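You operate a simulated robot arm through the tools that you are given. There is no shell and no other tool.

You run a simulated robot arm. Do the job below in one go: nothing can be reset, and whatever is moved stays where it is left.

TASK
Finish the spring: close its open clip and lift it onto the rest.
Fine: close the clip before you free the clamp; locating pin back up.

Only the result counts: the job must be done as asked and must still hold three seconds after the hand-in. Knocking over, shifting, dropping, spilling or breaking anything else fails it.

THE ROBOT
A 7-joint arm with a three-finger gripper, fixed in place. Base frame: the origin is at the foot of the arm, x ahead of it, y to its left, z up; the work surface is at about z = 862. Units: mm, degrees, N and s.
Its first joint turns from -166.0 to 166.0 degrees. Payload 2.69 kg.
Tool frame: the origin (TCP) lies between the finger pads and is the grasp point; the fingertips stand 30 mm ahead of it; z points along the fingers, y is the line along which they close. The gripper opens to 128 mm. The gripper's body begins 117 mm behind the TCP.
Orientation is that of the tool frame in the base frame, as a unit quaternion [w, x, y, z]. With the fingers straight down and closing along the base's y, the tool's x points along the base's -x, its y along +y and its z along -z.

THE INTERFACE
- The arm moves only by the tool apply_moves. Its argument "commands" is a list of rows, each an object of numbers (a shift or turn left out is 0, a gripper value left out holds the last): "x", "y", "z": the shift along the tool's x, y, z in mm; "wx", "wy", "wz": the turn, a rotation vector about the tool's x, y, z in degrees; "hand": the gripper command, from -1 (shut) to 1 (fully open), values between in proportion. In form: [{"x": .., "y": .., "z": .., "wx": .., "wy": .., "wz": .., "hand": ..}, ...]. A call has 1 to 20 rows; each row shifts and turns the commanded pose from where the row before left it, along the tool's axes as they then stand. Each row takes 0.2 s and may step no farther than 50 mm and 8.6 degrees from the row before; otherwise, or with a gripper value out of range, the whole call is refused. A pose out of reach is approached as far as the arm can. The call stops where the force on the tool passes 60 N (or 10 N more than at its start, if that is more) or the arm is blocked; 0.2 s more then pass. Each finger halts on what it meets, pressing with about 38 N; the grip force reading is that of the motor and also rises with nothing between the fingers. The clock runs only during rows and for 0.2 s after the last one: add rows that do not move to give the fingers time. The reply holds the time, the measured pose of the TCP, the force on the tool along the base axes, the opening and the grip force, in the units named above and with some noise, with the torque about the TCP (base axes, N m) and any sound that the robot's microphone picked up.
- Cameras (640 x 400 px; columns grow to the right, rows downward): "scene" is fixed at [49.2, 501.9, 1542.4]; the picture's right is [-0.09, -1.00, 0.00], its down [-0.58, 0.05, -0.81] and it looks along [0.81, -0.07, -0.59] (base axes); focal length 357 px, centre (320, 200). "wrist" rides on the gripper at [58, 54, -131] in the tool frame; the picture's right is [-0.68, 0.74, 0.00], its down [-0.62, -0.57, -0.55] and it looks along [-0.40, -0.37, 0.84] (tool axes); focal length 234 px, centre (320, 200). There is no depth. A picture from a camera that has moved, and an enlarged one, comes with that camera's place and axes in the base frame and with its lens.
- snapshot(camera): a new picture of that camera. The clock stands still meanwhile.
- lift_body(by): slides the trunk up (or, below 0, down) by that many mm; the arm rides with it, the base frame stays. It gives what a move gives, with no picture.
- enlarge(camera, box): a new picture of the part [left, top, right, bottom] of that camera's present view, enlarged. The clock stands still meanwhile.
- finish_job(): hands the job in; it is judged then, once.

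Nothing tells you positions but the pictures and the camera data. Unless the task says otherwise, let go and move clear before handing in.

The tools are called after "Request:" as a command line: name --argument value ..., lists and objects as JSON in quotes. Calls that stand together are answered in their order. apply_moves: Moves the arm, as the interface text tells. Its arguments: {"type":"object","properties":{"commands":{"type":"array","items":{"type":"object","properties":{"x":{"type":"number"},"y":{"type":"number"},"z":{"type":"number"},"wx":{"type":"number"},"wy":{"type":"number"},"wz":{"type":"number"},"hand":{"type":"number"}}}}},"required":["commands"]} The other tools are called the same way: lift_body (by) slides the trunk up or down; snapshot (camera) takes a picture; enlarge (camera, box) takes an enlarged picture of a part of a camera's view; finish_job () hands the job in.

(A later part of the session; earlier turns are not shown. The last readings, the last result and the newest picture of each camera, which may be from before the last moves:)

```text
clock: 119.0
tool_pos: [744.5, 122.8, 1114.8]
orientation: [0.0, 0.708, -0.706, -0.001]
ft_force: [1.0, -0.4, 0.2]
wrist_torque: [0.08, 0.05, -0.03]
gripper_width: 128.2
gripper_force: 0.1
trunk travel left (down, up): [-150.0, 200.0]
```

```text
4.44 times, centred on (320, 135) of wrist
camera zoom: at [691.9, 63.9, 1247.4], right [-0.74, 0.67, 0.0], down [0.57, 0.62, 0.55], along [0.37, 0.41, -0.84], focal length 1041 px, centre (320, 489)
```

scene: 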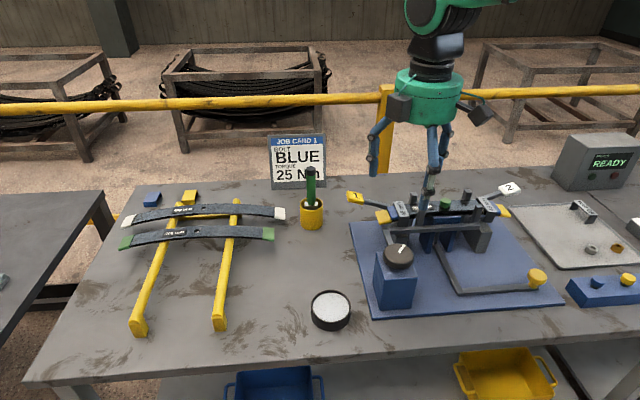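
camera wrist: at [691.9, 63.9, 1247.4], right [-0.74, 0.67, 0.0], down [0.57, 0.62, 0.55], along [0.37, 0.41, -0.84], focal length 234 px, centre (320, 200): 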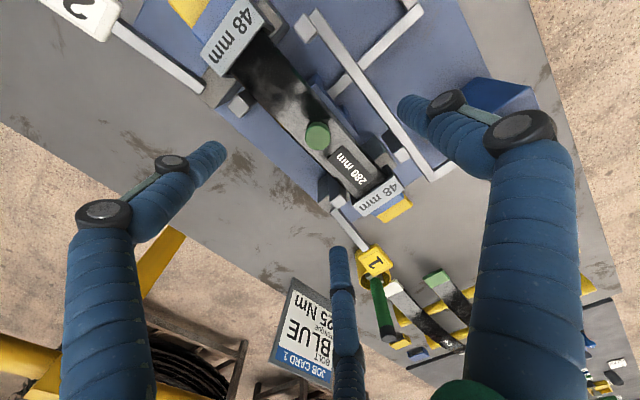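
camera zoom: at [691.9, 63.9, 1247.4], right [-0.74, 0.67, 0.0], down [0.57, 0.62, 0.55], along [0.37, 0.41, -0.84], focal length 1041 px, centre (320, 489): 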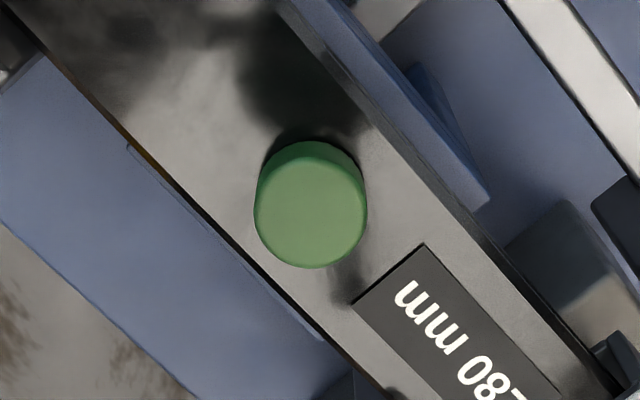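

I take the leaf pack to span x 722–770 with its top near z 999 and its centre near (746, 121). The posts limit room, so I'll pre-close to about 84 mm with the thumb on the near side, and stop above the leaf to check.

Request:
apply_moves --commands '[{"hand": 0.3125}, {}, {"x": 1.6, "y": -7, "z": 28}, {"x": 1.7, "y": -7.5, "z": 27}, {}]'

Request:
snapshot --camera "wrist"

Request:
enlarge --camera "scene" --box '[400, 150, 520, 250]'

```text
clock: 120.2
tool_pos: [758.4, 121.5, 1061.3]
orientation: [0.001, 0.708, -0.707, -0.001]
ft_force: [0.1, -0.5, 0.1]
wrist_torque: [-0.02, 0.07, -0.02]
gripper_width: 83.8
gripper_force: 0.0
trunk travel left (down, up): [-150.0, 200.0]
```

```text
taken
camera wrist: at [705.1, 62.6, 1192.1], right [-0.74, 0.67, 0.0], down [0.56, 0.62, 0.55], along [0.37, 0.41, -0.84], focal length 234 px, centre (320, 200)
```

wrist: 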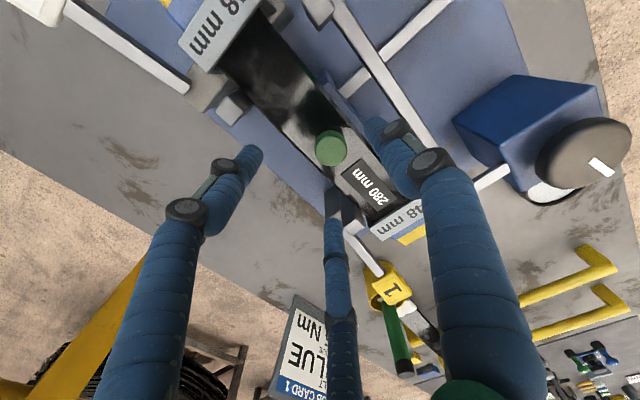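

```text
4.00 times, centred on (460, 200) of scene
camera zoom: at [49.2, 501.9, 1542.4], right [-0.09, -1.0, 0.0], down [-0.58, 0.05, -0.81], along [0.81, -0.07, -0.59], focal length 1430 px, centre (-240, 200)
```

zoom: 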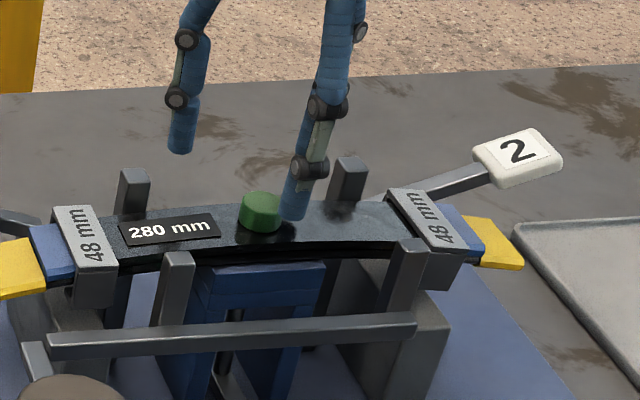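

The fingers straddle the pack with about 5 mm each side and clear the posts by over 10 mm. I'll shift 2 mm in +x and descend in steps.

Request:
apply_moves --commands '[{"y": -2, "z": 10}, {"z": 12}, {}]'

Request:
enlarge --camera "scene" --box '[410, 160, 500, 240]'

Request:
enlarge --camera "wrist" --box '[230, 60, 430, 240]'

```text
clock: 121.0
tool_pos: [760.3, 121.4, 1038.4]
orientation: [0.001, 0.708, -0.706, -0.001]
ft_force: [-0.5, -0.3, -1.3]
wrist_torque: [-0.02, 0.01, 0.02]
gripper_width: 84.0
gripper_force: 0.0
trunk travel left (down, up): [-150.0, 200.0]
```

```text
5.00 times, centred on (455, 200) of scene
camera zoom: at [49.2, 501.9, 1542.4], right [-0.09, -1.0, 0.0], down [-0.58, 0.05, -0.81], along [0.81, -0.07, -0.59], focal length 1787 px, centre (-355, 200)
```

zoom: 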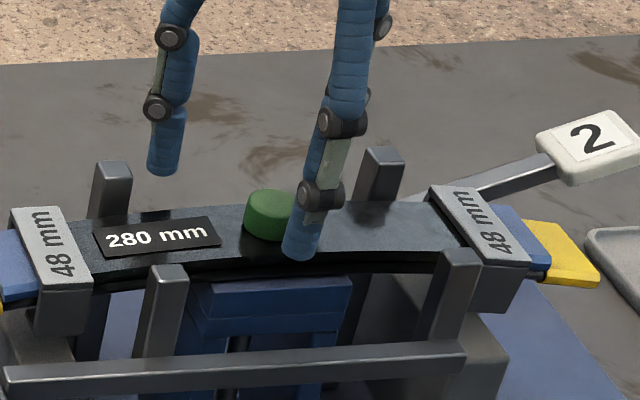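

```text
2.22 times, centred on (330, 150) of wrist
camera zoom: at [707.1, 62.3, 1170.0], right [-0.74, 0.67, 0.0], down [0.56, 0.62, 0.55], along [0.37, 0.41, -0.84], focal length 520 px, centre (298, 311)
```

zoom: 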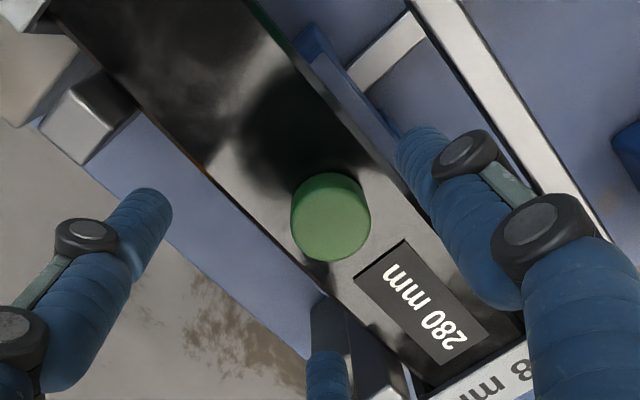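

Still clear on both sides. I'll continue down slowly, watching the force.

Request:
apply_moves --commands '[{"z": 6}, {"z": 6}, {}]'

Request:
enlarge --camera "scene" --box '[410, 160, 500, 240]'

Request:
enlarge --camera "wrist" --box '[230, 60, 430, 240]'

```text
clock: 121.8
tool_pos: [760.0, 122.0, 1026.1]
orientation: [-0.001, 0.708, -0.706, -0.002]
ft_force: [-0.8, 0.7, 0.5]
wrist_torque: [0.0, 0.03, 0.0]
gripper_width: 83.8
gripper_force: 0.3
trunk travel left (down, up): [-150.0, 200.0]
```

```text
5.00 times, centred on (455, 200) of scene
camera zoom: at [49.2, 501.9, 1542.4], right [-0.09, -1.0, 0.0], down [-0.58, 0.05, -0.81], along [0.81, -0.07, -0.59], focal length 1787 px, centre (-355, 200)
```

zoom: 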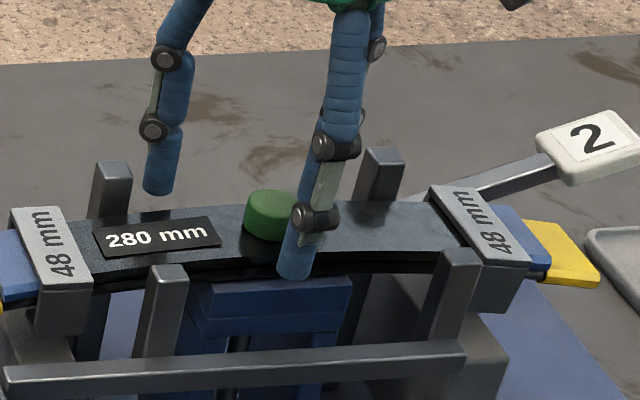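

```text
2.22 times, centred on (330, 150) of wrist
camera zoom: at [706.5, 62.5, 1157.9], right [-0.74, 0.67, 0.0], down [0.56, 0.62, 0.55], along [0.37, 0.41, -0.84], focal length 520 px, centre (298, 311)
```

zoom: 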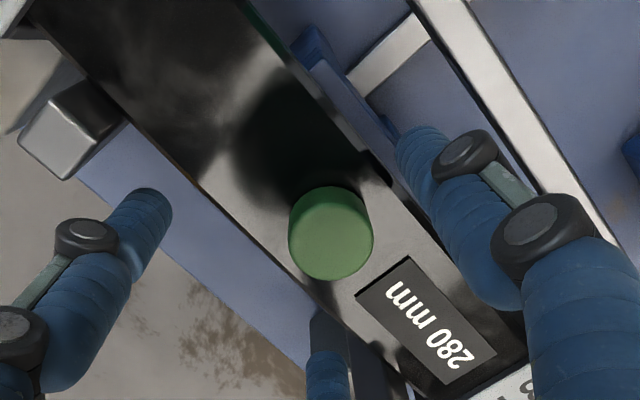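

Request:
apply_moves --commands '[{"z": 4}, {"z": 4}, {}]'

Request:
enlarge --camera "scene" --box '[410, 160, 500, 240]'

```text
clock: 122.6
tool_pos: [759.1, 120.5, 1017.8]
orientation: [0.0, 0.708, -0.706, 0.0]
ft_force: [0.2, 0.1, 0.8]
wrist_torque: [-0.04, 0.02, 0.0]
gripper_width: 84.0
gripper_force: 0.1
trunk travel left (down, up): [-150.0, 200.0]
```

```text
5.00 times, centred on (455, 200) of scene
camera zoom: at [49.2, 501.9, 1542.4], right [-0.09, -1.0, 0.0], down [-0.58, 0.05, -0.81], along [0.81, -0.07, -0.59], focal length 1787 px, centre (-355, 200)
```

zoom: 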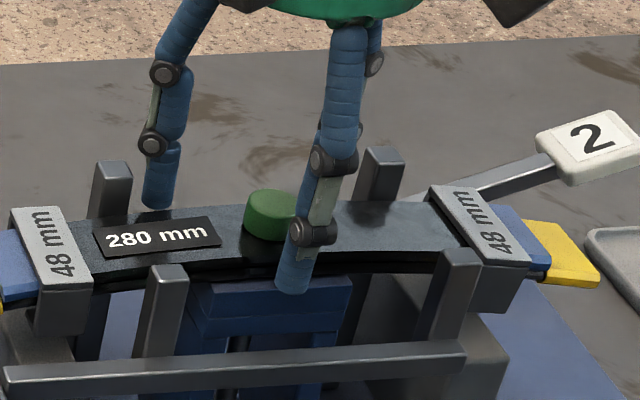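

Request:
apply_moves --commands '[{"z": 2}, {"z": 2}, {}]'

```text
clock: 123.4
tool_pos: [759.6, 121.1, 1014.7]
orientation: [-0.001, 0.708, -0.706, -0.002]
ft_force: [0.1, 0.5, -0.1]
wrist_torque: [0.0, 0.01, 0.02]
gripper_width: 83.8
gripper_force: 0.0
trunk travel left (down, up): [-150.0, 200.0]
```

Request:
apply_moves --commands '[{"z": 2}, {"z": 2}, {}]'

Request:
enlarge --camera "scene" --box '[430, 180, 490, 230]'

Request:
enlarge --camera "wrist" --box '[230, 60, 430, 240]'

```text
clock: 124.2
tool_pos: [760.4, 119.7, 1010.5]
orientation: [0.0, -0.707, 0.707, 0.0]
ft_force: [-1.0, -4.0, 4.3]
wrist_torque: [-0.12, 0.22, 0.14]
gripper_width: 85.9
gripper_force: 1.5
trunk travel left (down, up): [-150.0, 200.0]
```

```text
8.00 times, centred on (460, 205) of scene
camera zoom: at [49.2, 501.9, 1542.4], right [-0.09, -1.0, 0.0], down [-0.58, 0.05, -0.81], along [0.81, -0.07, -0.59], focal length 2859 px, centre (-800, 160)
```

zoom: 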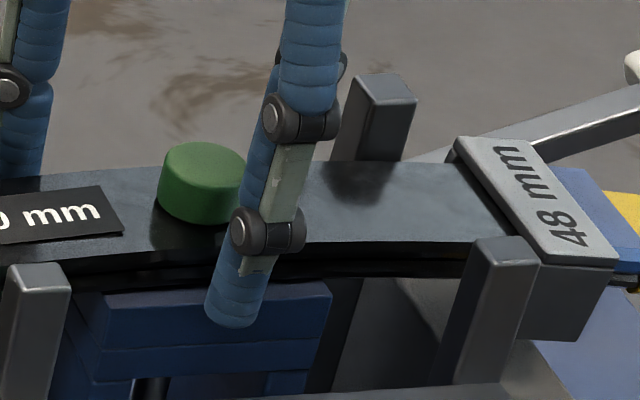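

```text
2.22 times, centred on (330, 150) of wrist
camera zoom: at [705.6, 61.5, 1142.6], right [-0.74, 0.67, 0.0], down [0.56, 0.62, 0.55], along [0.37, 0.41, -0.84], focal length 520 px, centre (298, 311)
```

zoom: 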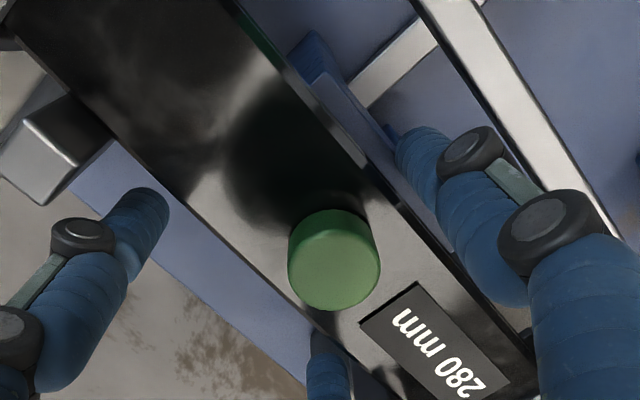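

A light contact (4 N) tells me a fingertip touches the seat. I'll raise 2 mm and close on the pack.

Request:
apply_moves --commands '[{"z": -2.5}, {}]'

Request:
apply_moves --commands '[{"hand": -1}, {}, {}, {}]'

Request:
enlarge --camera "scene" --box '[410, 160, 500, 240]'

Request:
snapshot --camera "wrist"

```text
clock: 124.8
tool_pos: [759.6, 121.0, 1013.5]
orientation: [-0.001, 0.708, -0.707, -0.001]
ft_force: [-0.8, -0.6, 0.2]
wrist_torque: [0.02, 0.01, 0.0]
gripper_width: 83.9
gripper_force: 0.0
trunk travel left (down, up): [-150.0, 200.0]
```

```text
clock: 125.8
tool_pos: [756.6, 121.4, 1013.5]
orientation: [0.001, 0.708, -0.706, -0.001]
ft_force: [-27.3, -3.8, 17.2]
wrist_torque: [-0.44, 1.1, -0.35]
gripper_width: 68.4
gripper_force: 38.0
trunk travel left (down, up): [-150.0, 200.0]
```

```text
5.00 times, centred on (455, 200) of scene
camera zoom: at [49.2, 501.9, 1542.4], right [-0.09, -1.0, 0.0], down [-0.58, 0.05, -0.81], along [0.81, -0.07, -0.59], focal length 1787 px, centre (-355, 200)
```

zoom: 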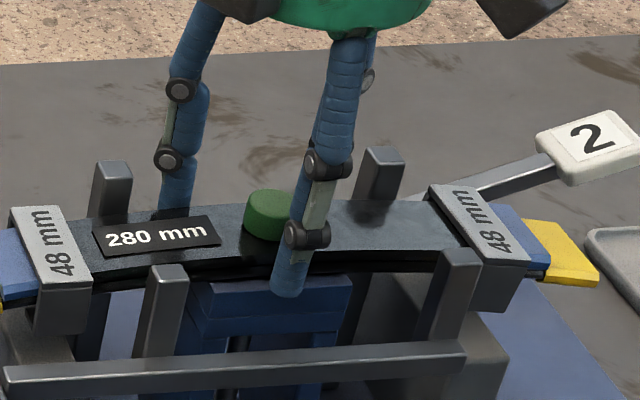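

```text
taken
camera wrist: at [703.4, 61.4, 1145.5], right [-0.74, 0.67, 0.0], down [0.56, 0.62, 0.55], along [0.37, 0.41, -0.84], focal length 234 px, centre (320, 200)
```

wrist: 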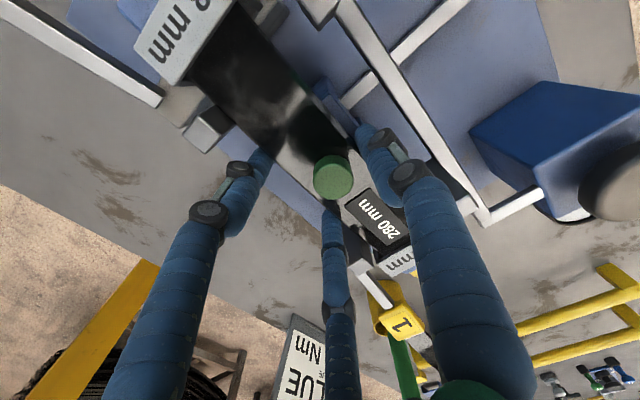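

The hand holds the pack at 68 mm with a side load of about 27 N. I'll shift 3 mm in -x to balance the grip before lifting.

Request:
apply_moves --commands '[{"y": 3}, {}]'

```text
clock: 126.4
tool_pos: [756.1, 120.4, 1013.6]
orientation: [-0.001, 0.708, -0.706, 0.0]
ft_force: [-6.6, -5.1, 10.9]
wrist_torque: [-0.72, 0.77, -0.66]
gripper_width: 68.4
gripper_force: 37.7
trunk travel left (down, up): [-150.0, 200.0]
```

Balanced well enough. I'll lift a few mm and watch the load.

Request:
apply_moves --commands '[{"z": -2}, {"z": -2}, {"z": -3}, {}]'

Request:
enlarge --camera "scene" --box '[370, 160, 530, 250]'

```text
clock: 127.4
tool_pos: [757.2, 121.4, 1019.3]
orientation: [0.0, 0.708, -0.706, -0.002]
ft_force: [-1.6, 0.2, -20.3]
wrist_torque: [0.02, -0.22, -0.12]
gripper_width: 68.5
gripper_force: 38.3
trunk travel left (down, up): [-150.0, 200.0]
```

```text
4.00 times, centred on (450, 205) of scene
camera zoom: at [49.2, 501.9, 1542.4], right [-0.09, -1.0, 0.0], down [-0.58, 0.05, -0.81], along [0.81, -0.07, -0.59], focal length 1430 px, centre (-200, 180)
```

zoom: 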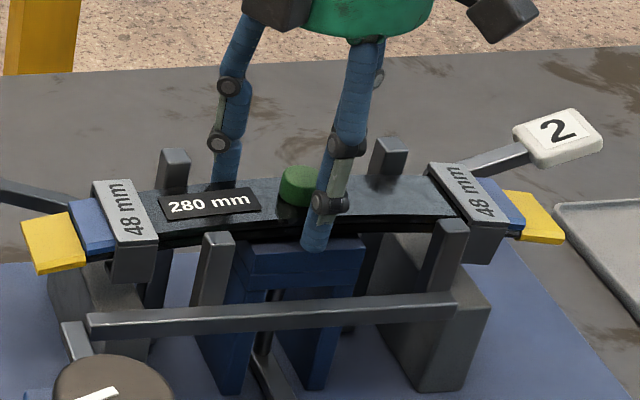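

Request:
apply_moves --commands '[{"z": -4}, {"z": -4}, {"z": -4}, {}]'

Request:
enlarge --camera "scene" --box '[370, 160, 530, 250]'

```text
clock: 128.4
tool_pos: [756.3, 122.3, 1031.0]
orientation: [0.0, 0.708, -0.707, 0.0]
ft_force: [-7.4, -1.5, -19.3]
wrist_torque: [0.0, -0.07, -0.63]
gripper_width: 68.4
gripper_force: 38.2
trunk travel left (down, up): [-150.0, 200.0]
```

```text
4.00 times, centred on (450, 205) of scene
camera zoom: at [49.2, 501.9, 1542.4], right [-0.09, -1.0, 0.0], down [-0.58, 0.05, -0.81], along [0.81, -0.07, -0.59], focal length 1430 px, centre (-200, 180)
```

zoom: 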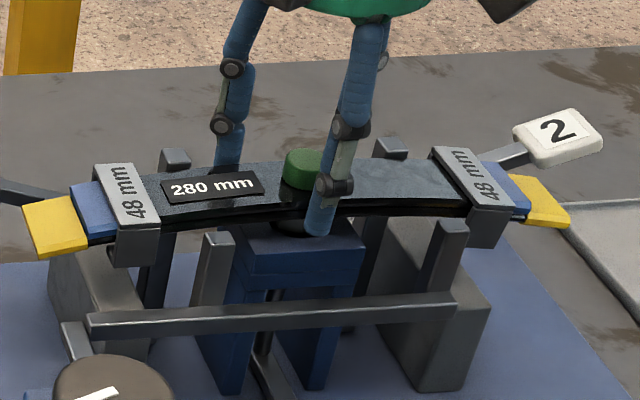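

The spring is up, about 19 N (2 kg). A small side load suggests it rubs the back posts lightly. I'll keep lifting straight.

Request:
apply_moves --commands '[{"z": -4}, {"z": -4}, {"z": -4}, {}]'

Request:
enlarge --camera "scene" --box '[370, 160, 530, 250]'

Request:
snapshot --camera "wrist"

```text
clock: 129.4
tool_pos: [755.6, 121.1, 1043.1]
orientation: [0.0, 0.708, -0.707, -0.001]
ft_force: [-2.8, 0.3, -20.8]
wrist_torque: [-0.03, -0.13, -0.32]
gripper_width: 68.4
gripper_force: 38.2
trunk travel left (down, up): [-150.0, 200.0]
```

```text
4.00 times, centred on (450, 205) of scene
camera zoom: at [49.2, 501.9, 1542.4], right [-0.09, -1.0, 0.0], down [-0.58, 0.05, -0.81], along [0.81, -0.07, -0.59], focal length 1430 px, centre (-200, 180)
```

zoom: 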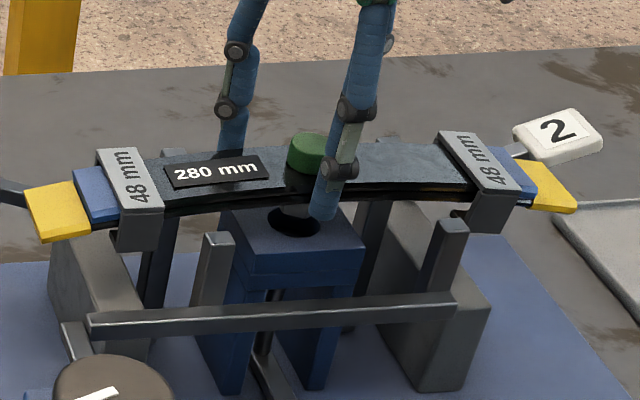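

```text
taken
camera wrist: at [703.3, 62.0, 1174.9], right [-0.74, 0.67, 0.0], down [0.56, 0.62, 0.55], along [0.37, 0.41, -0.84], focal length 234 px, centre (320, 200)
```

wrist: 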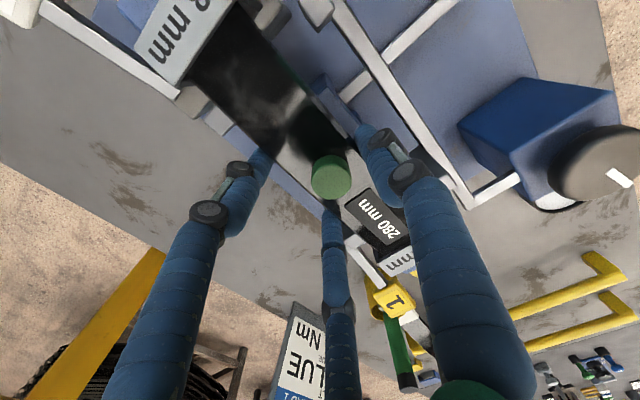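

The lift is clean and the seat's empty pin hole is visible below. I'll raise the spring well clear and then carry it toward the rest.

Request:
apply_moves --commands '[{"z": -8}, {"z": -10}, {"z": -12}, {"z": -15}, {"z": -15}, {"z": -15}, {"z": -15}, {"z": -12}, {"z": -8}, {}]'

Request:
snapshot --camera "scene"

Request:
snapshot --camera "wrist"

```text
clock: 131.6
tool_pos: [756.1, 119.9, 1152.6]
orientation: [0.0, 0.708, -0.707, 0.0]
ft_force: [1.1, -0.7, -20.4]
wrist_torque: [0.03, -0.2, -0.08]
gripper_width: 68.5
gripper_force: 38.4
trunk travel left (down, up): [-150.0, 200.0]
```

```text
taken
```

scene: 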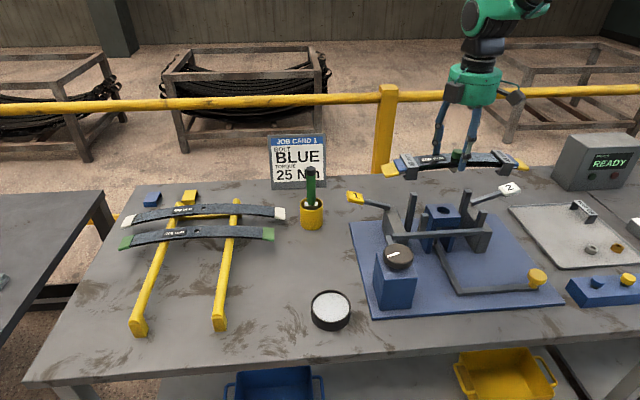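

```text
taken
camera wrist: at [703.5, 61.4, 1284.6], right [-0.74, 0.67, 0.0], down [0.57, 0.62, 0.55], along [0.37, 0.41, -0.84], focal length 234 px, centre (320, 200)
```

wrist: 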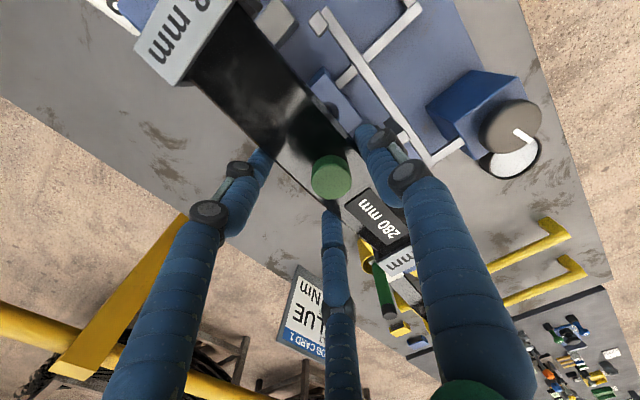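

The spring is held level. I'll look at the empty seat to see the pin, and at the rest for measuring.

Request:
enlarge --camera "scene" --box '[400, 185, 500, 265]'

Request:
enlarge --camera "scene" --box '[110, 170, 300, 345]'

Request:
enlarge --camera "wrist" --box '[370, 180, 640, 380]'

```text
5.00 times, centred on (450, 225) of scene
camera zoom: at [49.2, 501.9, 1542.4], right [-0.09, -1.0, 0.0], down [-0.58, 0.05, -0.81], along [0.81, -0.07, -0.59], focal length 1787 px, centre (-330, 75)
```

zoom: 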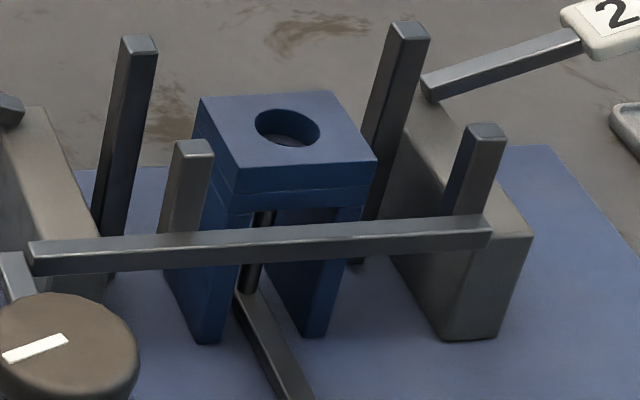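

```text
2.29 times, centred on (205, 258) of scene
camera zoom: at [49.2, 501.9, 1542.4], right [-0.09, -1.0, 0.0], down [-0.58, 0.05, -0.81], along [0.81, -0.07, -0.59], focal length 817 px, centre (583, 69)
```

zoom: 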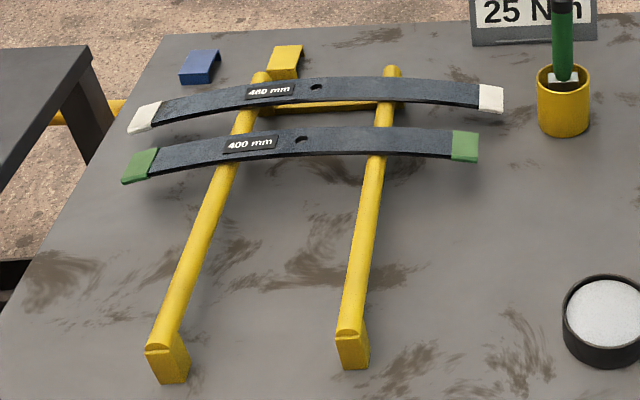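

```text
2.00 times, centred on (505, 280) of wrist
camera zoom: at [703.5, 61.4, 1284.6], right [-0.74, 0.67, 0.0], down [0.57, 0.62, 0.55], along [0.37, 0.41, -0.84], focal length 468 px, centre (-50, 40)
```

zoom: 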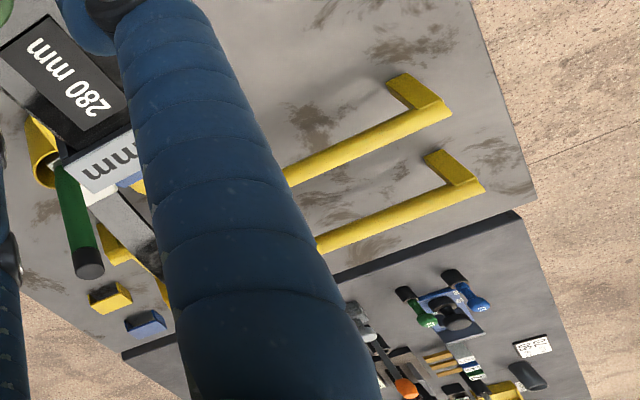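

The seat hole is empty, so the pin is down and must go up at the end. I take the rails to be at y 675 and 838, top near z 925, free between x 545 and 735. I'll carry the spring there slowly at TCP z 1150.

Request:
apply_moves --commands '[{"x": -10, "y": 2.5}, {"x": -18, "y": 4.5}, {"x": -24.5, "y": 6}, {"x": -24.5, "y": 6}, {"x": -24.5, "y": 6}, {"x": -24.5, "y": 6}, {"x": -24.5, "y": 6}, {"x": -24.5, "y": 6}, {"x": -24.5, "y": 6}, {"x": -24.5, "y": 6}, {"x": -24.5, "y": 6}, {"x": -24.5, "y": 6}, {"x": -18, "y": 4.5}, {"x": -10, "y": 2.5}, {}]'

Request:
snapshot --camera "scene"

```text
clock: 134.8
tool_pos: [683.9, 421.9, 1152.1]
orientation: [0.0, 0.708, -0.706, 0.0]
ft_force: [0.7, -0.1, -20.0]
wrist_torque: [-0.02, -0.24, -0.07]
gripper_width: 68.1
gripper_force: 38.3
trunk travel left (down, up): [-150.0, 200.0]
```

```text
taken
```

scene: 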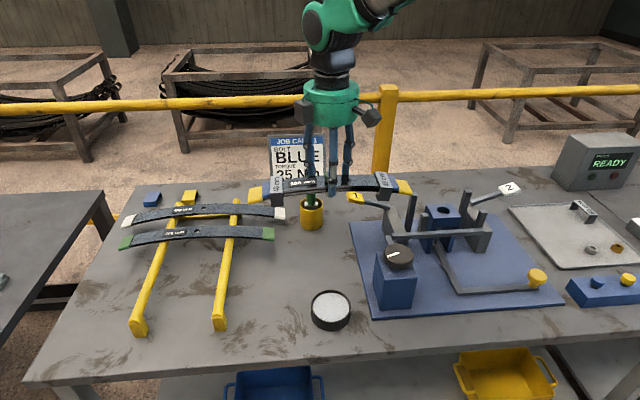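

The spring rides steady. I'll carry on to above the rest.

Request:
apply_moves --commands '[{"x": -12, "y": 3}, {"x": -20, "y": 5}, {"x": -24, "y": 6}, {"x": -24, "y": 6}, {"x": -24, "y": 6}, {"x": -24, "y": 6}, {"x": -24, "y": 6}, {"x": -24, "y": 6}, {"x": -24, "y": 6}, {"x": -24, "y": 6}, {"x": -24, "y": 6}, {"x": -24, "y": 6}, {"x": -24, "y": 6}, {"x": -20, "y": 5}, {"x": -15, "y": 4}, {}]'

Request:
snapshot --camera "scene"

Request:
snapshot --camera "wrist"

```text
clock: 138.2
tool_pos: [598.2, 753.7, 1154.7]
orientation: [0.001, 0.708, -0.706, -0.001]
ft_force: [-1.1, 2.2, -19.9]
wrist_torque: [0.01, -0.24, -0.07]
gripper_width: 68.5
gripper_force: 37.8
trunk travel left (down, up): [-150.0, 200.0]
```

```text
taken
```

scene: 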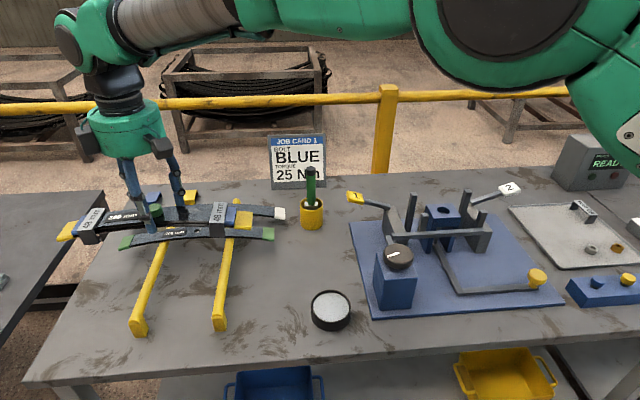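

```text
taken
camera wrist: at [545.5, 694.2, 1285.9], right [-0.74, 0.67, 0.0], down [0.56, 0.62, 0.55], along [0.37, 0.41, -0.84], focal length 234 px, centre (320, 200)
```

wrist: 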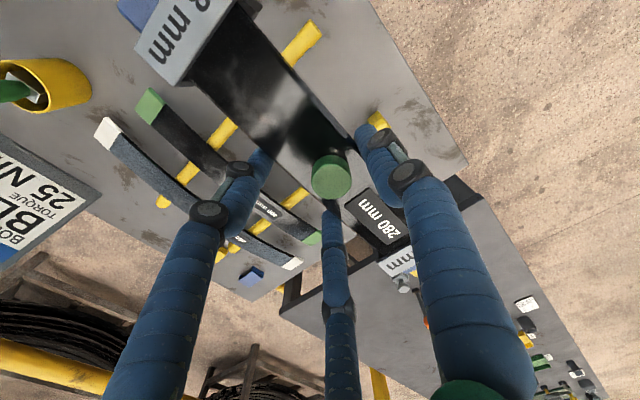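

The arm reaches here comfortably. I'll zoom in to compare the clips and bolt with the rails before lowering.

Request:
enlarge --camera "scene" --box '[50, 180, 300, 345]'

Request:
enlarge --camera "wrist" --box '[90, 0, 440, 290]'

```text
2.42 times, centred on (175, 262) of scene
camera zoom: at [49.2, 501.9, 1542.4], right [-0.09, -1.0, 0.0], down [-0.58, 0.05, -0.81], along [0.81, -0.07, -0.59], focal length 866 px, centre (672, 48)
```

zoom: 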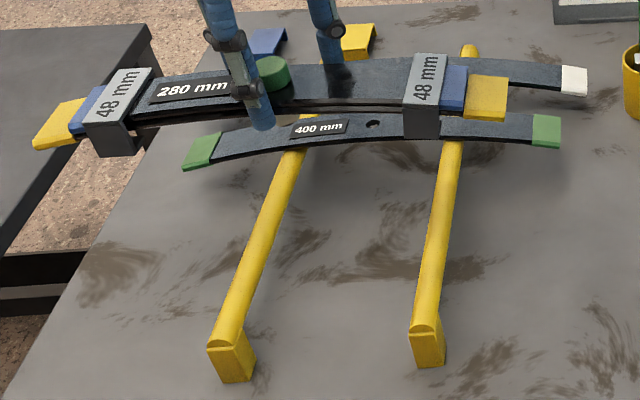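

```text
1.38 times, centred on (265, 145) of wrist
camera zoom: at [545.5, 694.2, 1285.9], right [-0.74, 0.67, 0.0], down [0.56, 0.62, 0.55], along [0.37, 0.41, -0.84], focal length 323 px, centre (396, 276)
```

zoom: 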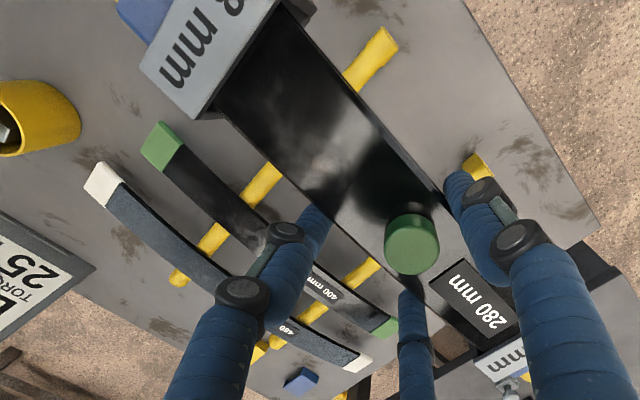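

I'll lower to about 25 mm above the rails and check the alignment again with less parallax.

Request:
apply_moves --commands '[{"z": 15}, {"z": 25}, {"z": 28}, {"z": 28}, {"z": 28}, {"z": 20}, {"z": 8}, {}]'

Request:
enlarge --camera "scene" --box '[70, 200, 310, 350]'

Request:
snapshot --camera "wrist"

```text
clock: 140.0
tool_pos: [597.9, 755.1, 1000.9]
orientation: [0.0, 0.708, -0.706, -0.001]
ft_force: [-0.2, -0.3, -20.5]
wrist_torque: [0.0, -0.19, -0.05]
gripper_width: 68.5
gripper_force: 37.8
trunk travel left (down, up): [-150.0, 200.0]
```

```text
2.67 times, centred on (190, 275) of scene
camera zoom: at [49.2, 501.9, 1542.4], right [-0.09, -1.0, 0.0], down [-0.58, 0.05, -0.81], along [0.81, -0.07, -0.59], focal length 953 px, centre (667, 0)
```

zoom: 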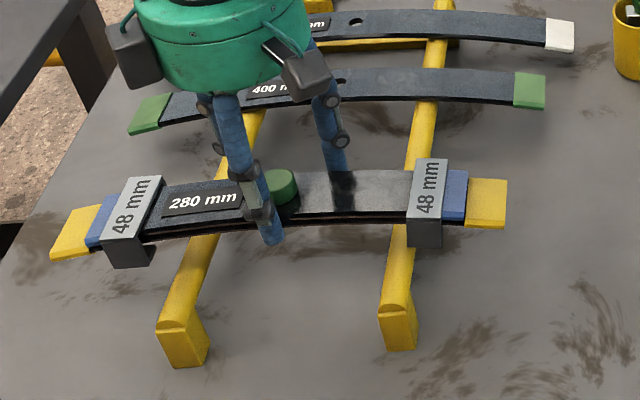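

```text
taken
camera wrist: at [544.9, 694.8, 1132.2], right [-0.74, 0.67, 0.0], down [0.56, 0.62, 0.55], along [0.37, 0.41, -0.84], focal length 234 px, centre (320, 200)
```

wrist: 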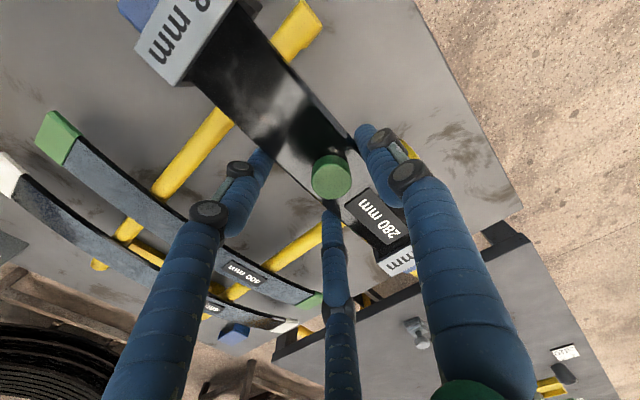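

The scene and wrist estimates disagree by several mm, so I'll zoom in to compare the clips with the rails more precisely.

Request:
enlarge --camera "scene" --box '[195, 250, 265, 345]'

Request:
enlarge --camera "scene" --box '[90, 255, 180, 345]'

Request:
enlarge --camera "wrist" --box '[120, 0, 340, 170]'

Request:
enlarge --camera "wrist" --box '[250, 120, 450, 300]'

```text
4.21 times, centred on (230, 298) of scene
camera zoom: at [49.2, 501.9, 1542.4], right [-0.09, -1.0, 0.0], down [-0.58, 0.05, -0.81], along [0.81, -0.07, -0.59], focal length 1505 px, centre (699, -210)
```

zoom: 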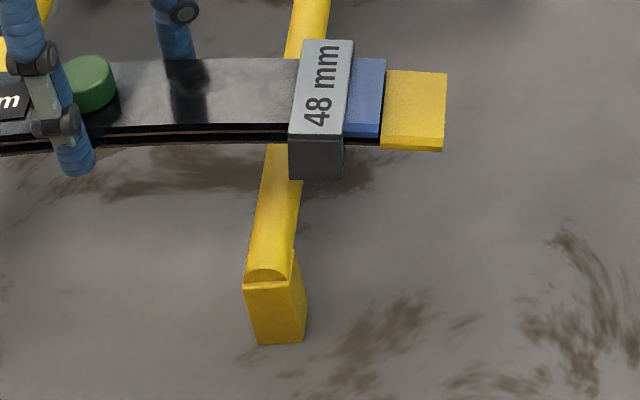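

```text
4.44 times, centred on (135, 300) of scene
camera zoom: at [49.2, 501.9, 1542.4], right [-0.09, -1.0, 0.0], down [-0.58, 0.05, -0.81], along [0.81, -0.07, -0.59], focal length 1589 px, centre (1142, -244)
```

zoom: 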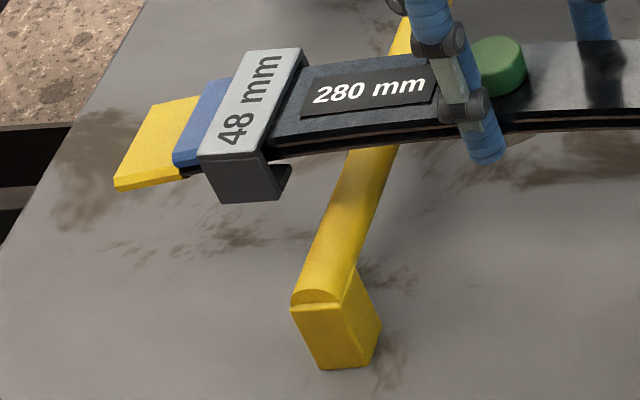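

```text
2.35 times, centred on (230, 85) of wrist
camera zoom: at [544.9, 694.8, 1132.2], right [-0.74, 0.67, 0.0], down [0.56, 0.62, 0.55], along [0.37, 0.41, -0.84], focal length 551 px, centre (532, 471)
```

zoom: 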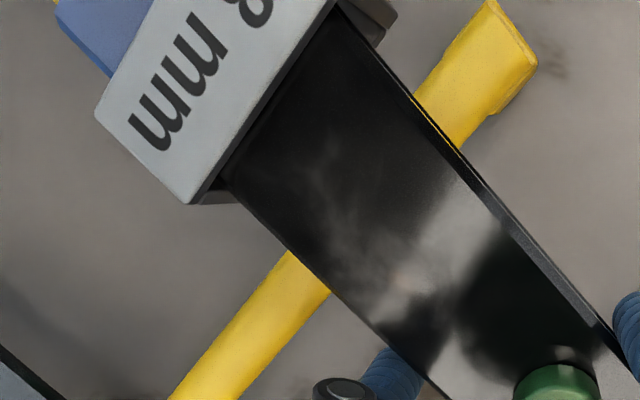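

```text
2.22 times, centred on (350, 210) of wrist
camera zoom: at [544.9, 694.8, 1132.2], right [-0.74, 0.67, 0.0], down [0.56, 0.62, 0.55], along [0.37, 0.41, -0.84], focal length 520 px, centre (253, 178)
```

zoom: 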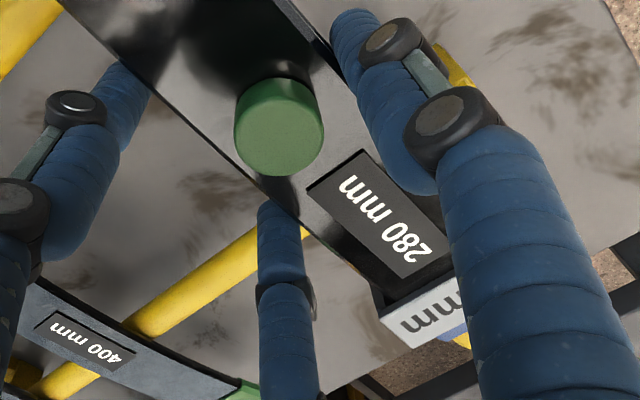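

Measured again, the rails are at y 673 and 837 with top near z 922, and the spring sits about 2–3 mm too far to -y. The clips must hang just outside the rails, so I'll shift +2.5 mm and lower gently.

Request:
apply_moves --commands '[{"x": -2.5}, {"z": 10}, {"z": 10}, {"z": 5}, {}]'

Request:
enlarge --camera "scene" --box '[195, 250, 265, 345]'

Request:
enlarge --camera "scene" --box '[90, 255, 180, 345]'

```text
clock: 141.2
tool_pos: [597.1, 757.2, 976.4]
orientation: [0.001, 0.708, -0.707, 0.0]
ft_force: [0.5, 0.4, -19.6]
wrist_torque: [-0.01, -0.21, -0.03]
gripper_width: 68.1
gripper_force: 38.3
trunk travel left (down, up): [-150.0, 200.0]
```

```text
4.21 times, centred on (230, 298) of scene
camera zoom: at [49.2, 501.9, 1542.4], right [-0.09, -1.0, 0.0], down [-0.58, 0.05, -0.81], along [0.81, -0.07, -0.59], focal length 1505 px, centre (699, -210)
```

zoom: 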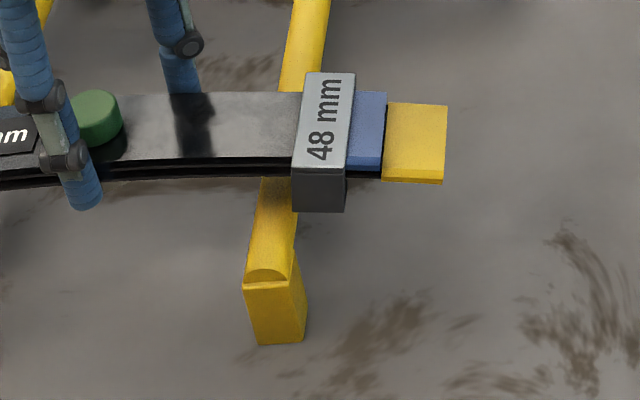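

```text
4.44 times, centred on (135, 300) of scene
camera zoom: at [49.2, 501.9, 1542.4], right [-0.09, -1.0, 0.0], down [-0.58, 0.05, -0.81], along [0.81, -0.07, -0.59], focal length 1589 px, centre (1142, -244)
```

zoom: 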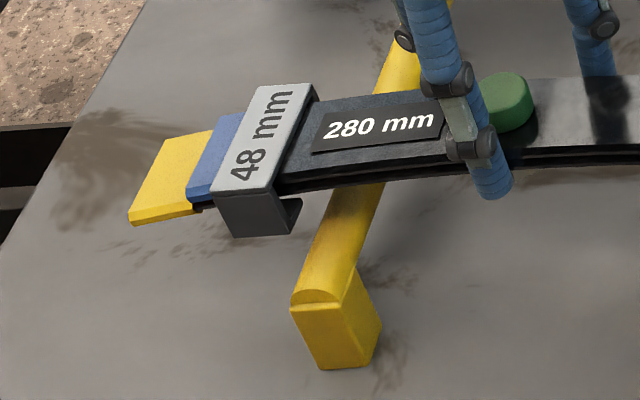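

By these numbers the clips clear both rails by about 2 mm each side. I'll lower in small steps and watch the force.

Request:
apply_moves --commands '[{"z": 4}, {"z": 4}, {}]'

Request:
apply_moves --commands '[{"z": 3}, {"z": 3}, {}]'

```text
clock: 142.0
tool_pos: [597.3, 756.5, 967.9]
orientation: [0.0, 0.708, -0.706, -0.001]
ft_force: [-0.6, 0.5, -19.9]
wrist_torque: [0.01, -0.18, -0.07]
gripper_width: 68.7
gripper_force: 37.9
trunk travel left (down, up): [-150.0, 200.0]
```

```text
clock: 142.8
tool_pos: [598.3, 754.0, 962.1]
orientation: [0.001, 0.708, -0.706, -0.001]
ft_force: [-0.1, -0.1, -20.1]
wrist_torque: [0.0, -0.25, -0.07]
gripper_width: 68.3
gripper_force: 38.2
trunk travel left (down, up): [-150.0, 200.0]
```

Request:
apply_moves --commands '[{"z": 2}, {"z": 2}, {}]'

Request:
apply_moves --commands '[{"z": 2}, {"z": 2}, {}]'

```text
clock: 143.6
tool_pos: [598.1, 755.3, 958.2]
orientation: [0.001, 0.708, -0.706, -0.001]
ft_force: [0.8, -0.4, -19.8]
wrist_torque: [0.01, -0.18, -0.06]
gripper_width: 68.2
gripper_force: 38.1
trunk travel left (down, up): [-150.0, 200.0]
```

```text
clock: 144.4
tool_pos: [598.6, 755.7, 955.2]
orientation: [0.0, 0.708, -0.706, -0.001]
ft_force: [0.1, 2.8, -18.4]
wrist_torque: [0.4, -0.13, -0.2]
gripper_width: 68.3
gripper_force: 37.5
trunk travel left (down, up): [-150.0, 200.0]
```

A slight contact has begun. I'll look before going further.

Request:
enlarge --camera "scene" --box '[195, 250, 265, 345]'

Request:
enlarge --camera "scene" --box '[90, 255, 180, 345]'

```text
4.21 times, centred on (230, 298) of scene
camera zoom: at [49.2, 501.9, 1542.4], right [-0.09, -1.0, 0.0], down [-0.58, 0.05, -0.81], along [0.81, -0.07, -0.59], focal length 1505 px, centre (699, -210)
```

zoom: 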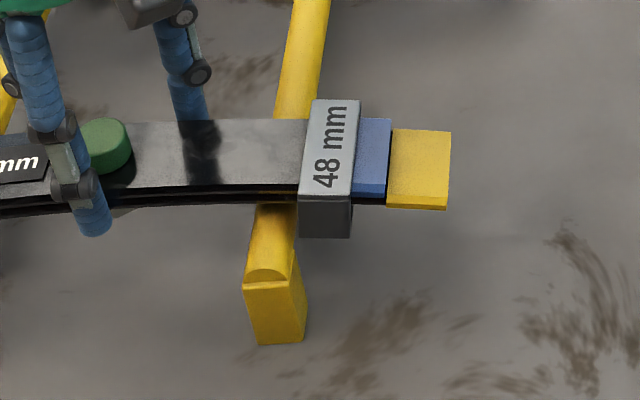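

```text
4.44 times, centred on (135, 300) of scene
camera zoom: at [49.2, 501.9, 1542.4], right [-0.09, -1.0, 0.0], down [-0.58, 0.05, -0.81], along [0.81, -0.07, -0.59], focal length 1589 px, centre (1142, -244)
```

zoom: 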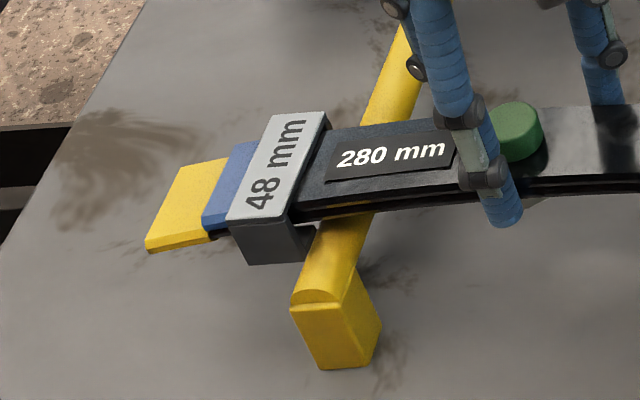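

The left clip just touches its rail, pushing the spring +y by about 3 N, while the right clip has about 3 mm to spare. I'll shift +1.5 mm and go on down.

Request:
apply_moves --commands '[{"z": -2}, {"x": -1.5}, {"z": 2}, {}]'

Request:
apply_moves --commands '[{"z": 2}, {"z": 1.5}, {}]'

```text
clock: 145.4
tool_pos: [598.7, 756.3, 954.5]
orientation: [0.0, 0.707, -0.707, -0.001]
ft_force: [-0.1, 0.4, -20.7]
wrist_torque: [0.05, -0.21, -0.1]
gripper_width: 68.3
gripper_force: 37.3
trunk travel left (down, up): [-150.0, 200.0]
```

```text
clock: 146.2
tool_pos: [598.3, 758.5, 951.7]
orientation: [0.001, 0.708, -0.706, -0.001]
ft_force: [0.4, -0.1, -20.7]
wrist_torque: [0.0, -0.19, -0.05]
gripper_width: 68.8
gripper_force: 37.8
trunk travel left (down, up): [-150.0, 200.0]
```

Request:
apply_moves --commands '[{"z": 2}, {}]'

Request:
apply_moves --commands '[{"z": 2}, {}]'

Request:
enlarge --camera "scene" --box '[70, 230, 270, 345]'

```text
clock: 146.8
tool_pos: [599.5, 757.3, 949.2]
orientation: [0.0, 0.708, -0.706, -0.002]
ft_force: [0.4, 0.7, -19.3]
wrist_torque: [0.02, -0.2, 0.07]
gripper_width: 68.4
gripper_force: 37.9
trunk travel left (down, up): [-150.0, 200.0]
```

```text
clock: 147.4
tool_pos: [601.0, 757.9, 947.2]
orientation: [0.0, 0.708, -0.706, 0.0]
ft_force: [0.3, 1.1, -8.8]
wrist_torque: [1.4, 0.27, -0.26]
gripper_width: 68.2
gripper_force: 37.9
trunk travel left (down, up): [-150.0, 200.0]
```

```text
3.20 times, centred on (170, 288) of scene
camera zoom: at [49.2, 501.9, 1542.4], right [-0.09, -1.0, 0.0], down [-0.58, 0.05, -0.81], along [0.81, -0.07, -0.59], focal length 1144 px, centre (800, -80)
```

zoom: 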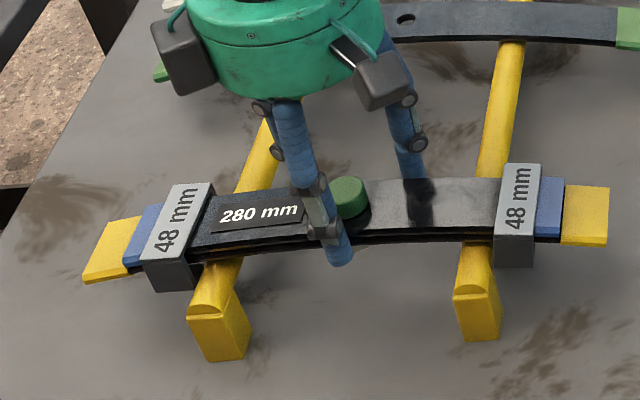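

Contact on the left rail has begun and is taking about 11 N. I'll lower a little more so the right side seats too.

Request:
apply_moves --commands '[{"z": 1}, {}]'

Request:
enlarge --camera "scene" --box '[100, 265, 160, 320]'

Request:
enlarge --camera "scene" --box '[200, 265, 260, 320]'

```text
clock: 148.0
tool_pos: [598.0, 758.1, 946.5]
orientation: [0.0, 0.708, -0.707, -0.001]
ft_force: [0.5, 3.7, -13.6]
wrist_torque: [0.58, -0.07, -0.18]
gripper_width: 68.4
gripper_force: 37.8
trunk travel left (down, up): [-150.0, 200.0]
```

```text
7.27 times, centred on (130, 292) of scene
camera zoom: at [49.2, 501.9, 1542.4], right [-0.09, -1.0, 0.0], down [-0.58, 0.05, -0.81], along [0.81, -0.07, -0.59], focal length 2600 px, centre (1702, -473)
```

zoom: 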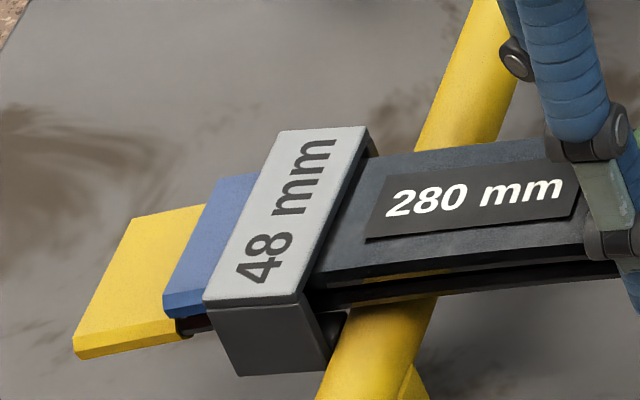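

```text
7.27 times, centred on (230, 292) of scene
camera zoom: at [49.2, 501.9, 1542.4], right [-0.09, -1.0, 0.0], down [-0.58, 0.05, -0.81], along [0.81, -0.07, -0.59], focal length 2600 px, centre (974, -473)
```

zoom: 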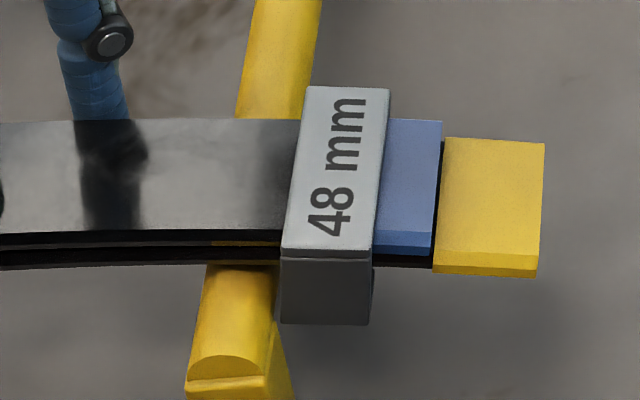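

Request:
apply_moves --commands '[{"x": -0.8}, {"z": 1}, {}]'

Request:
apply_moves --commands '[{"z": 1}, {}]'

```text
clock: 148.8
tool_pos: [597.9, 757.9, 945.2]
orientation: [0.001, 0.707, -0.707, -0.001]
ft_force: [-0.9, 2.0, -14.8]
wrist_torque: [0.17, -0.15, -0.06]
gripper_width: 68.7
gripper_force: 38.0
trunk travel left (down, up): [-150.0, 200.0]
```

```text
clock: 149.4
tool_pos: [597.8, 757.4, 944.1]
orientation: [0.0, 0.708, -0.706, -0.002]
ft_force: [-1.8, 0.2, -10.4]
wrist_torque: [1.33, 0.36, 0.13]
gripper_width: 68.3
gripper_force: 38.0
trunk travel left (down, up): [-150.0, 200.0]
```

Request:
apply_moves --commands '[{"z": 1}, {}]'

Request:
apply_moves --commands '[{"z": 1}, {}]'

Request:
enlarge --camera "scene" --box '[70, 230, 270, 345]'

```text
clock: 150.0
tool_pos: [597.6, 758.1, 945.7]
orientation: [0.0, 0.708, -0.706, -0.002]
ft_force: [-1.0, 1.8, -10.3]
wrist_torque: [-0.53, -0.27, 0.03]
gripper_width: 68.4
gripper_force: 38.0
trunk travel left (down, up): [-150.0, 200.0]
```

```text
clock: 150.6
tool_pos: [597.9, 758.5, 944.4]
orientation: [-0.001, 0.708, -0.707, -0.002]
ft_force: [0.3, -0.7, 2.6]
wrist_torque: [0.41, 0.19, 0.12]
gripper_width: 68.3
gripper_force: 38.0
trunk travel left (down, up): [-150.0, 200.0]
```

```text
3.20 times, centred on (170, 288) of scene
camera zoom: at [49.2, 501.9, 1542.4], right [-0.09, -1.0, 0.0], down [-0.58, 0.05, -0.81], along [0.81, -0.07, -0.59], focal length 1144 px, centre (800, -80)
```

zoom: 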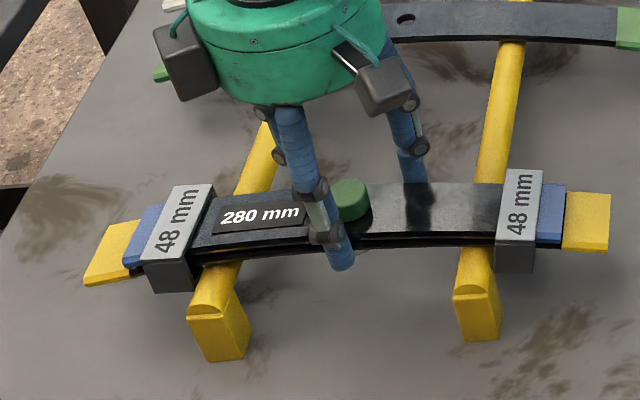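

The load is off the hand (+2.6 N), so the spring sits on both rails with its clips just outside them. I'll open to 84 mm and check that it stays.

Request:
apply_moves --commands '[{"hand": -0.1}, {}, {"hand": 0.1}, {"hand": 0.3125}, {}, {}]'

Request:
enlarge --camera "scene" --box '[70, 230, 270, 345]'

```text
clock: 152.0
tool_pos: [598.0, 756.8, 943.5]
orientation: [0.0, 0.708, -0.707, -0.002]
ft_force: [-0.7, 0.3, 0.5]
wrist_torque: [-0.02, -0.01, -0.01]
gripper_width: 84.0
gripper_force: 0.1
trunk travel left (down, up): [-150.0, 200.0]
```

```text
3.20 times, centred on (170, 288) of scene
camera zoom: at [49.2, 501.9, 1542.4], right [-0.09, -1.0, 0.0], down [-0.58, 0.05, -0.81], along [0.81, -0.07, -0.59], focal length 1144 px, centre (800, -80)
```

zoom: 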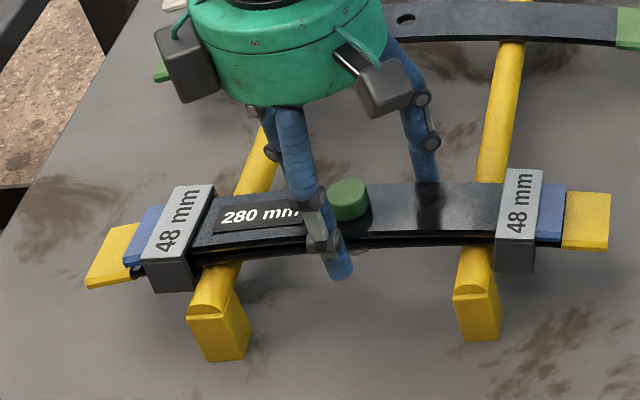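

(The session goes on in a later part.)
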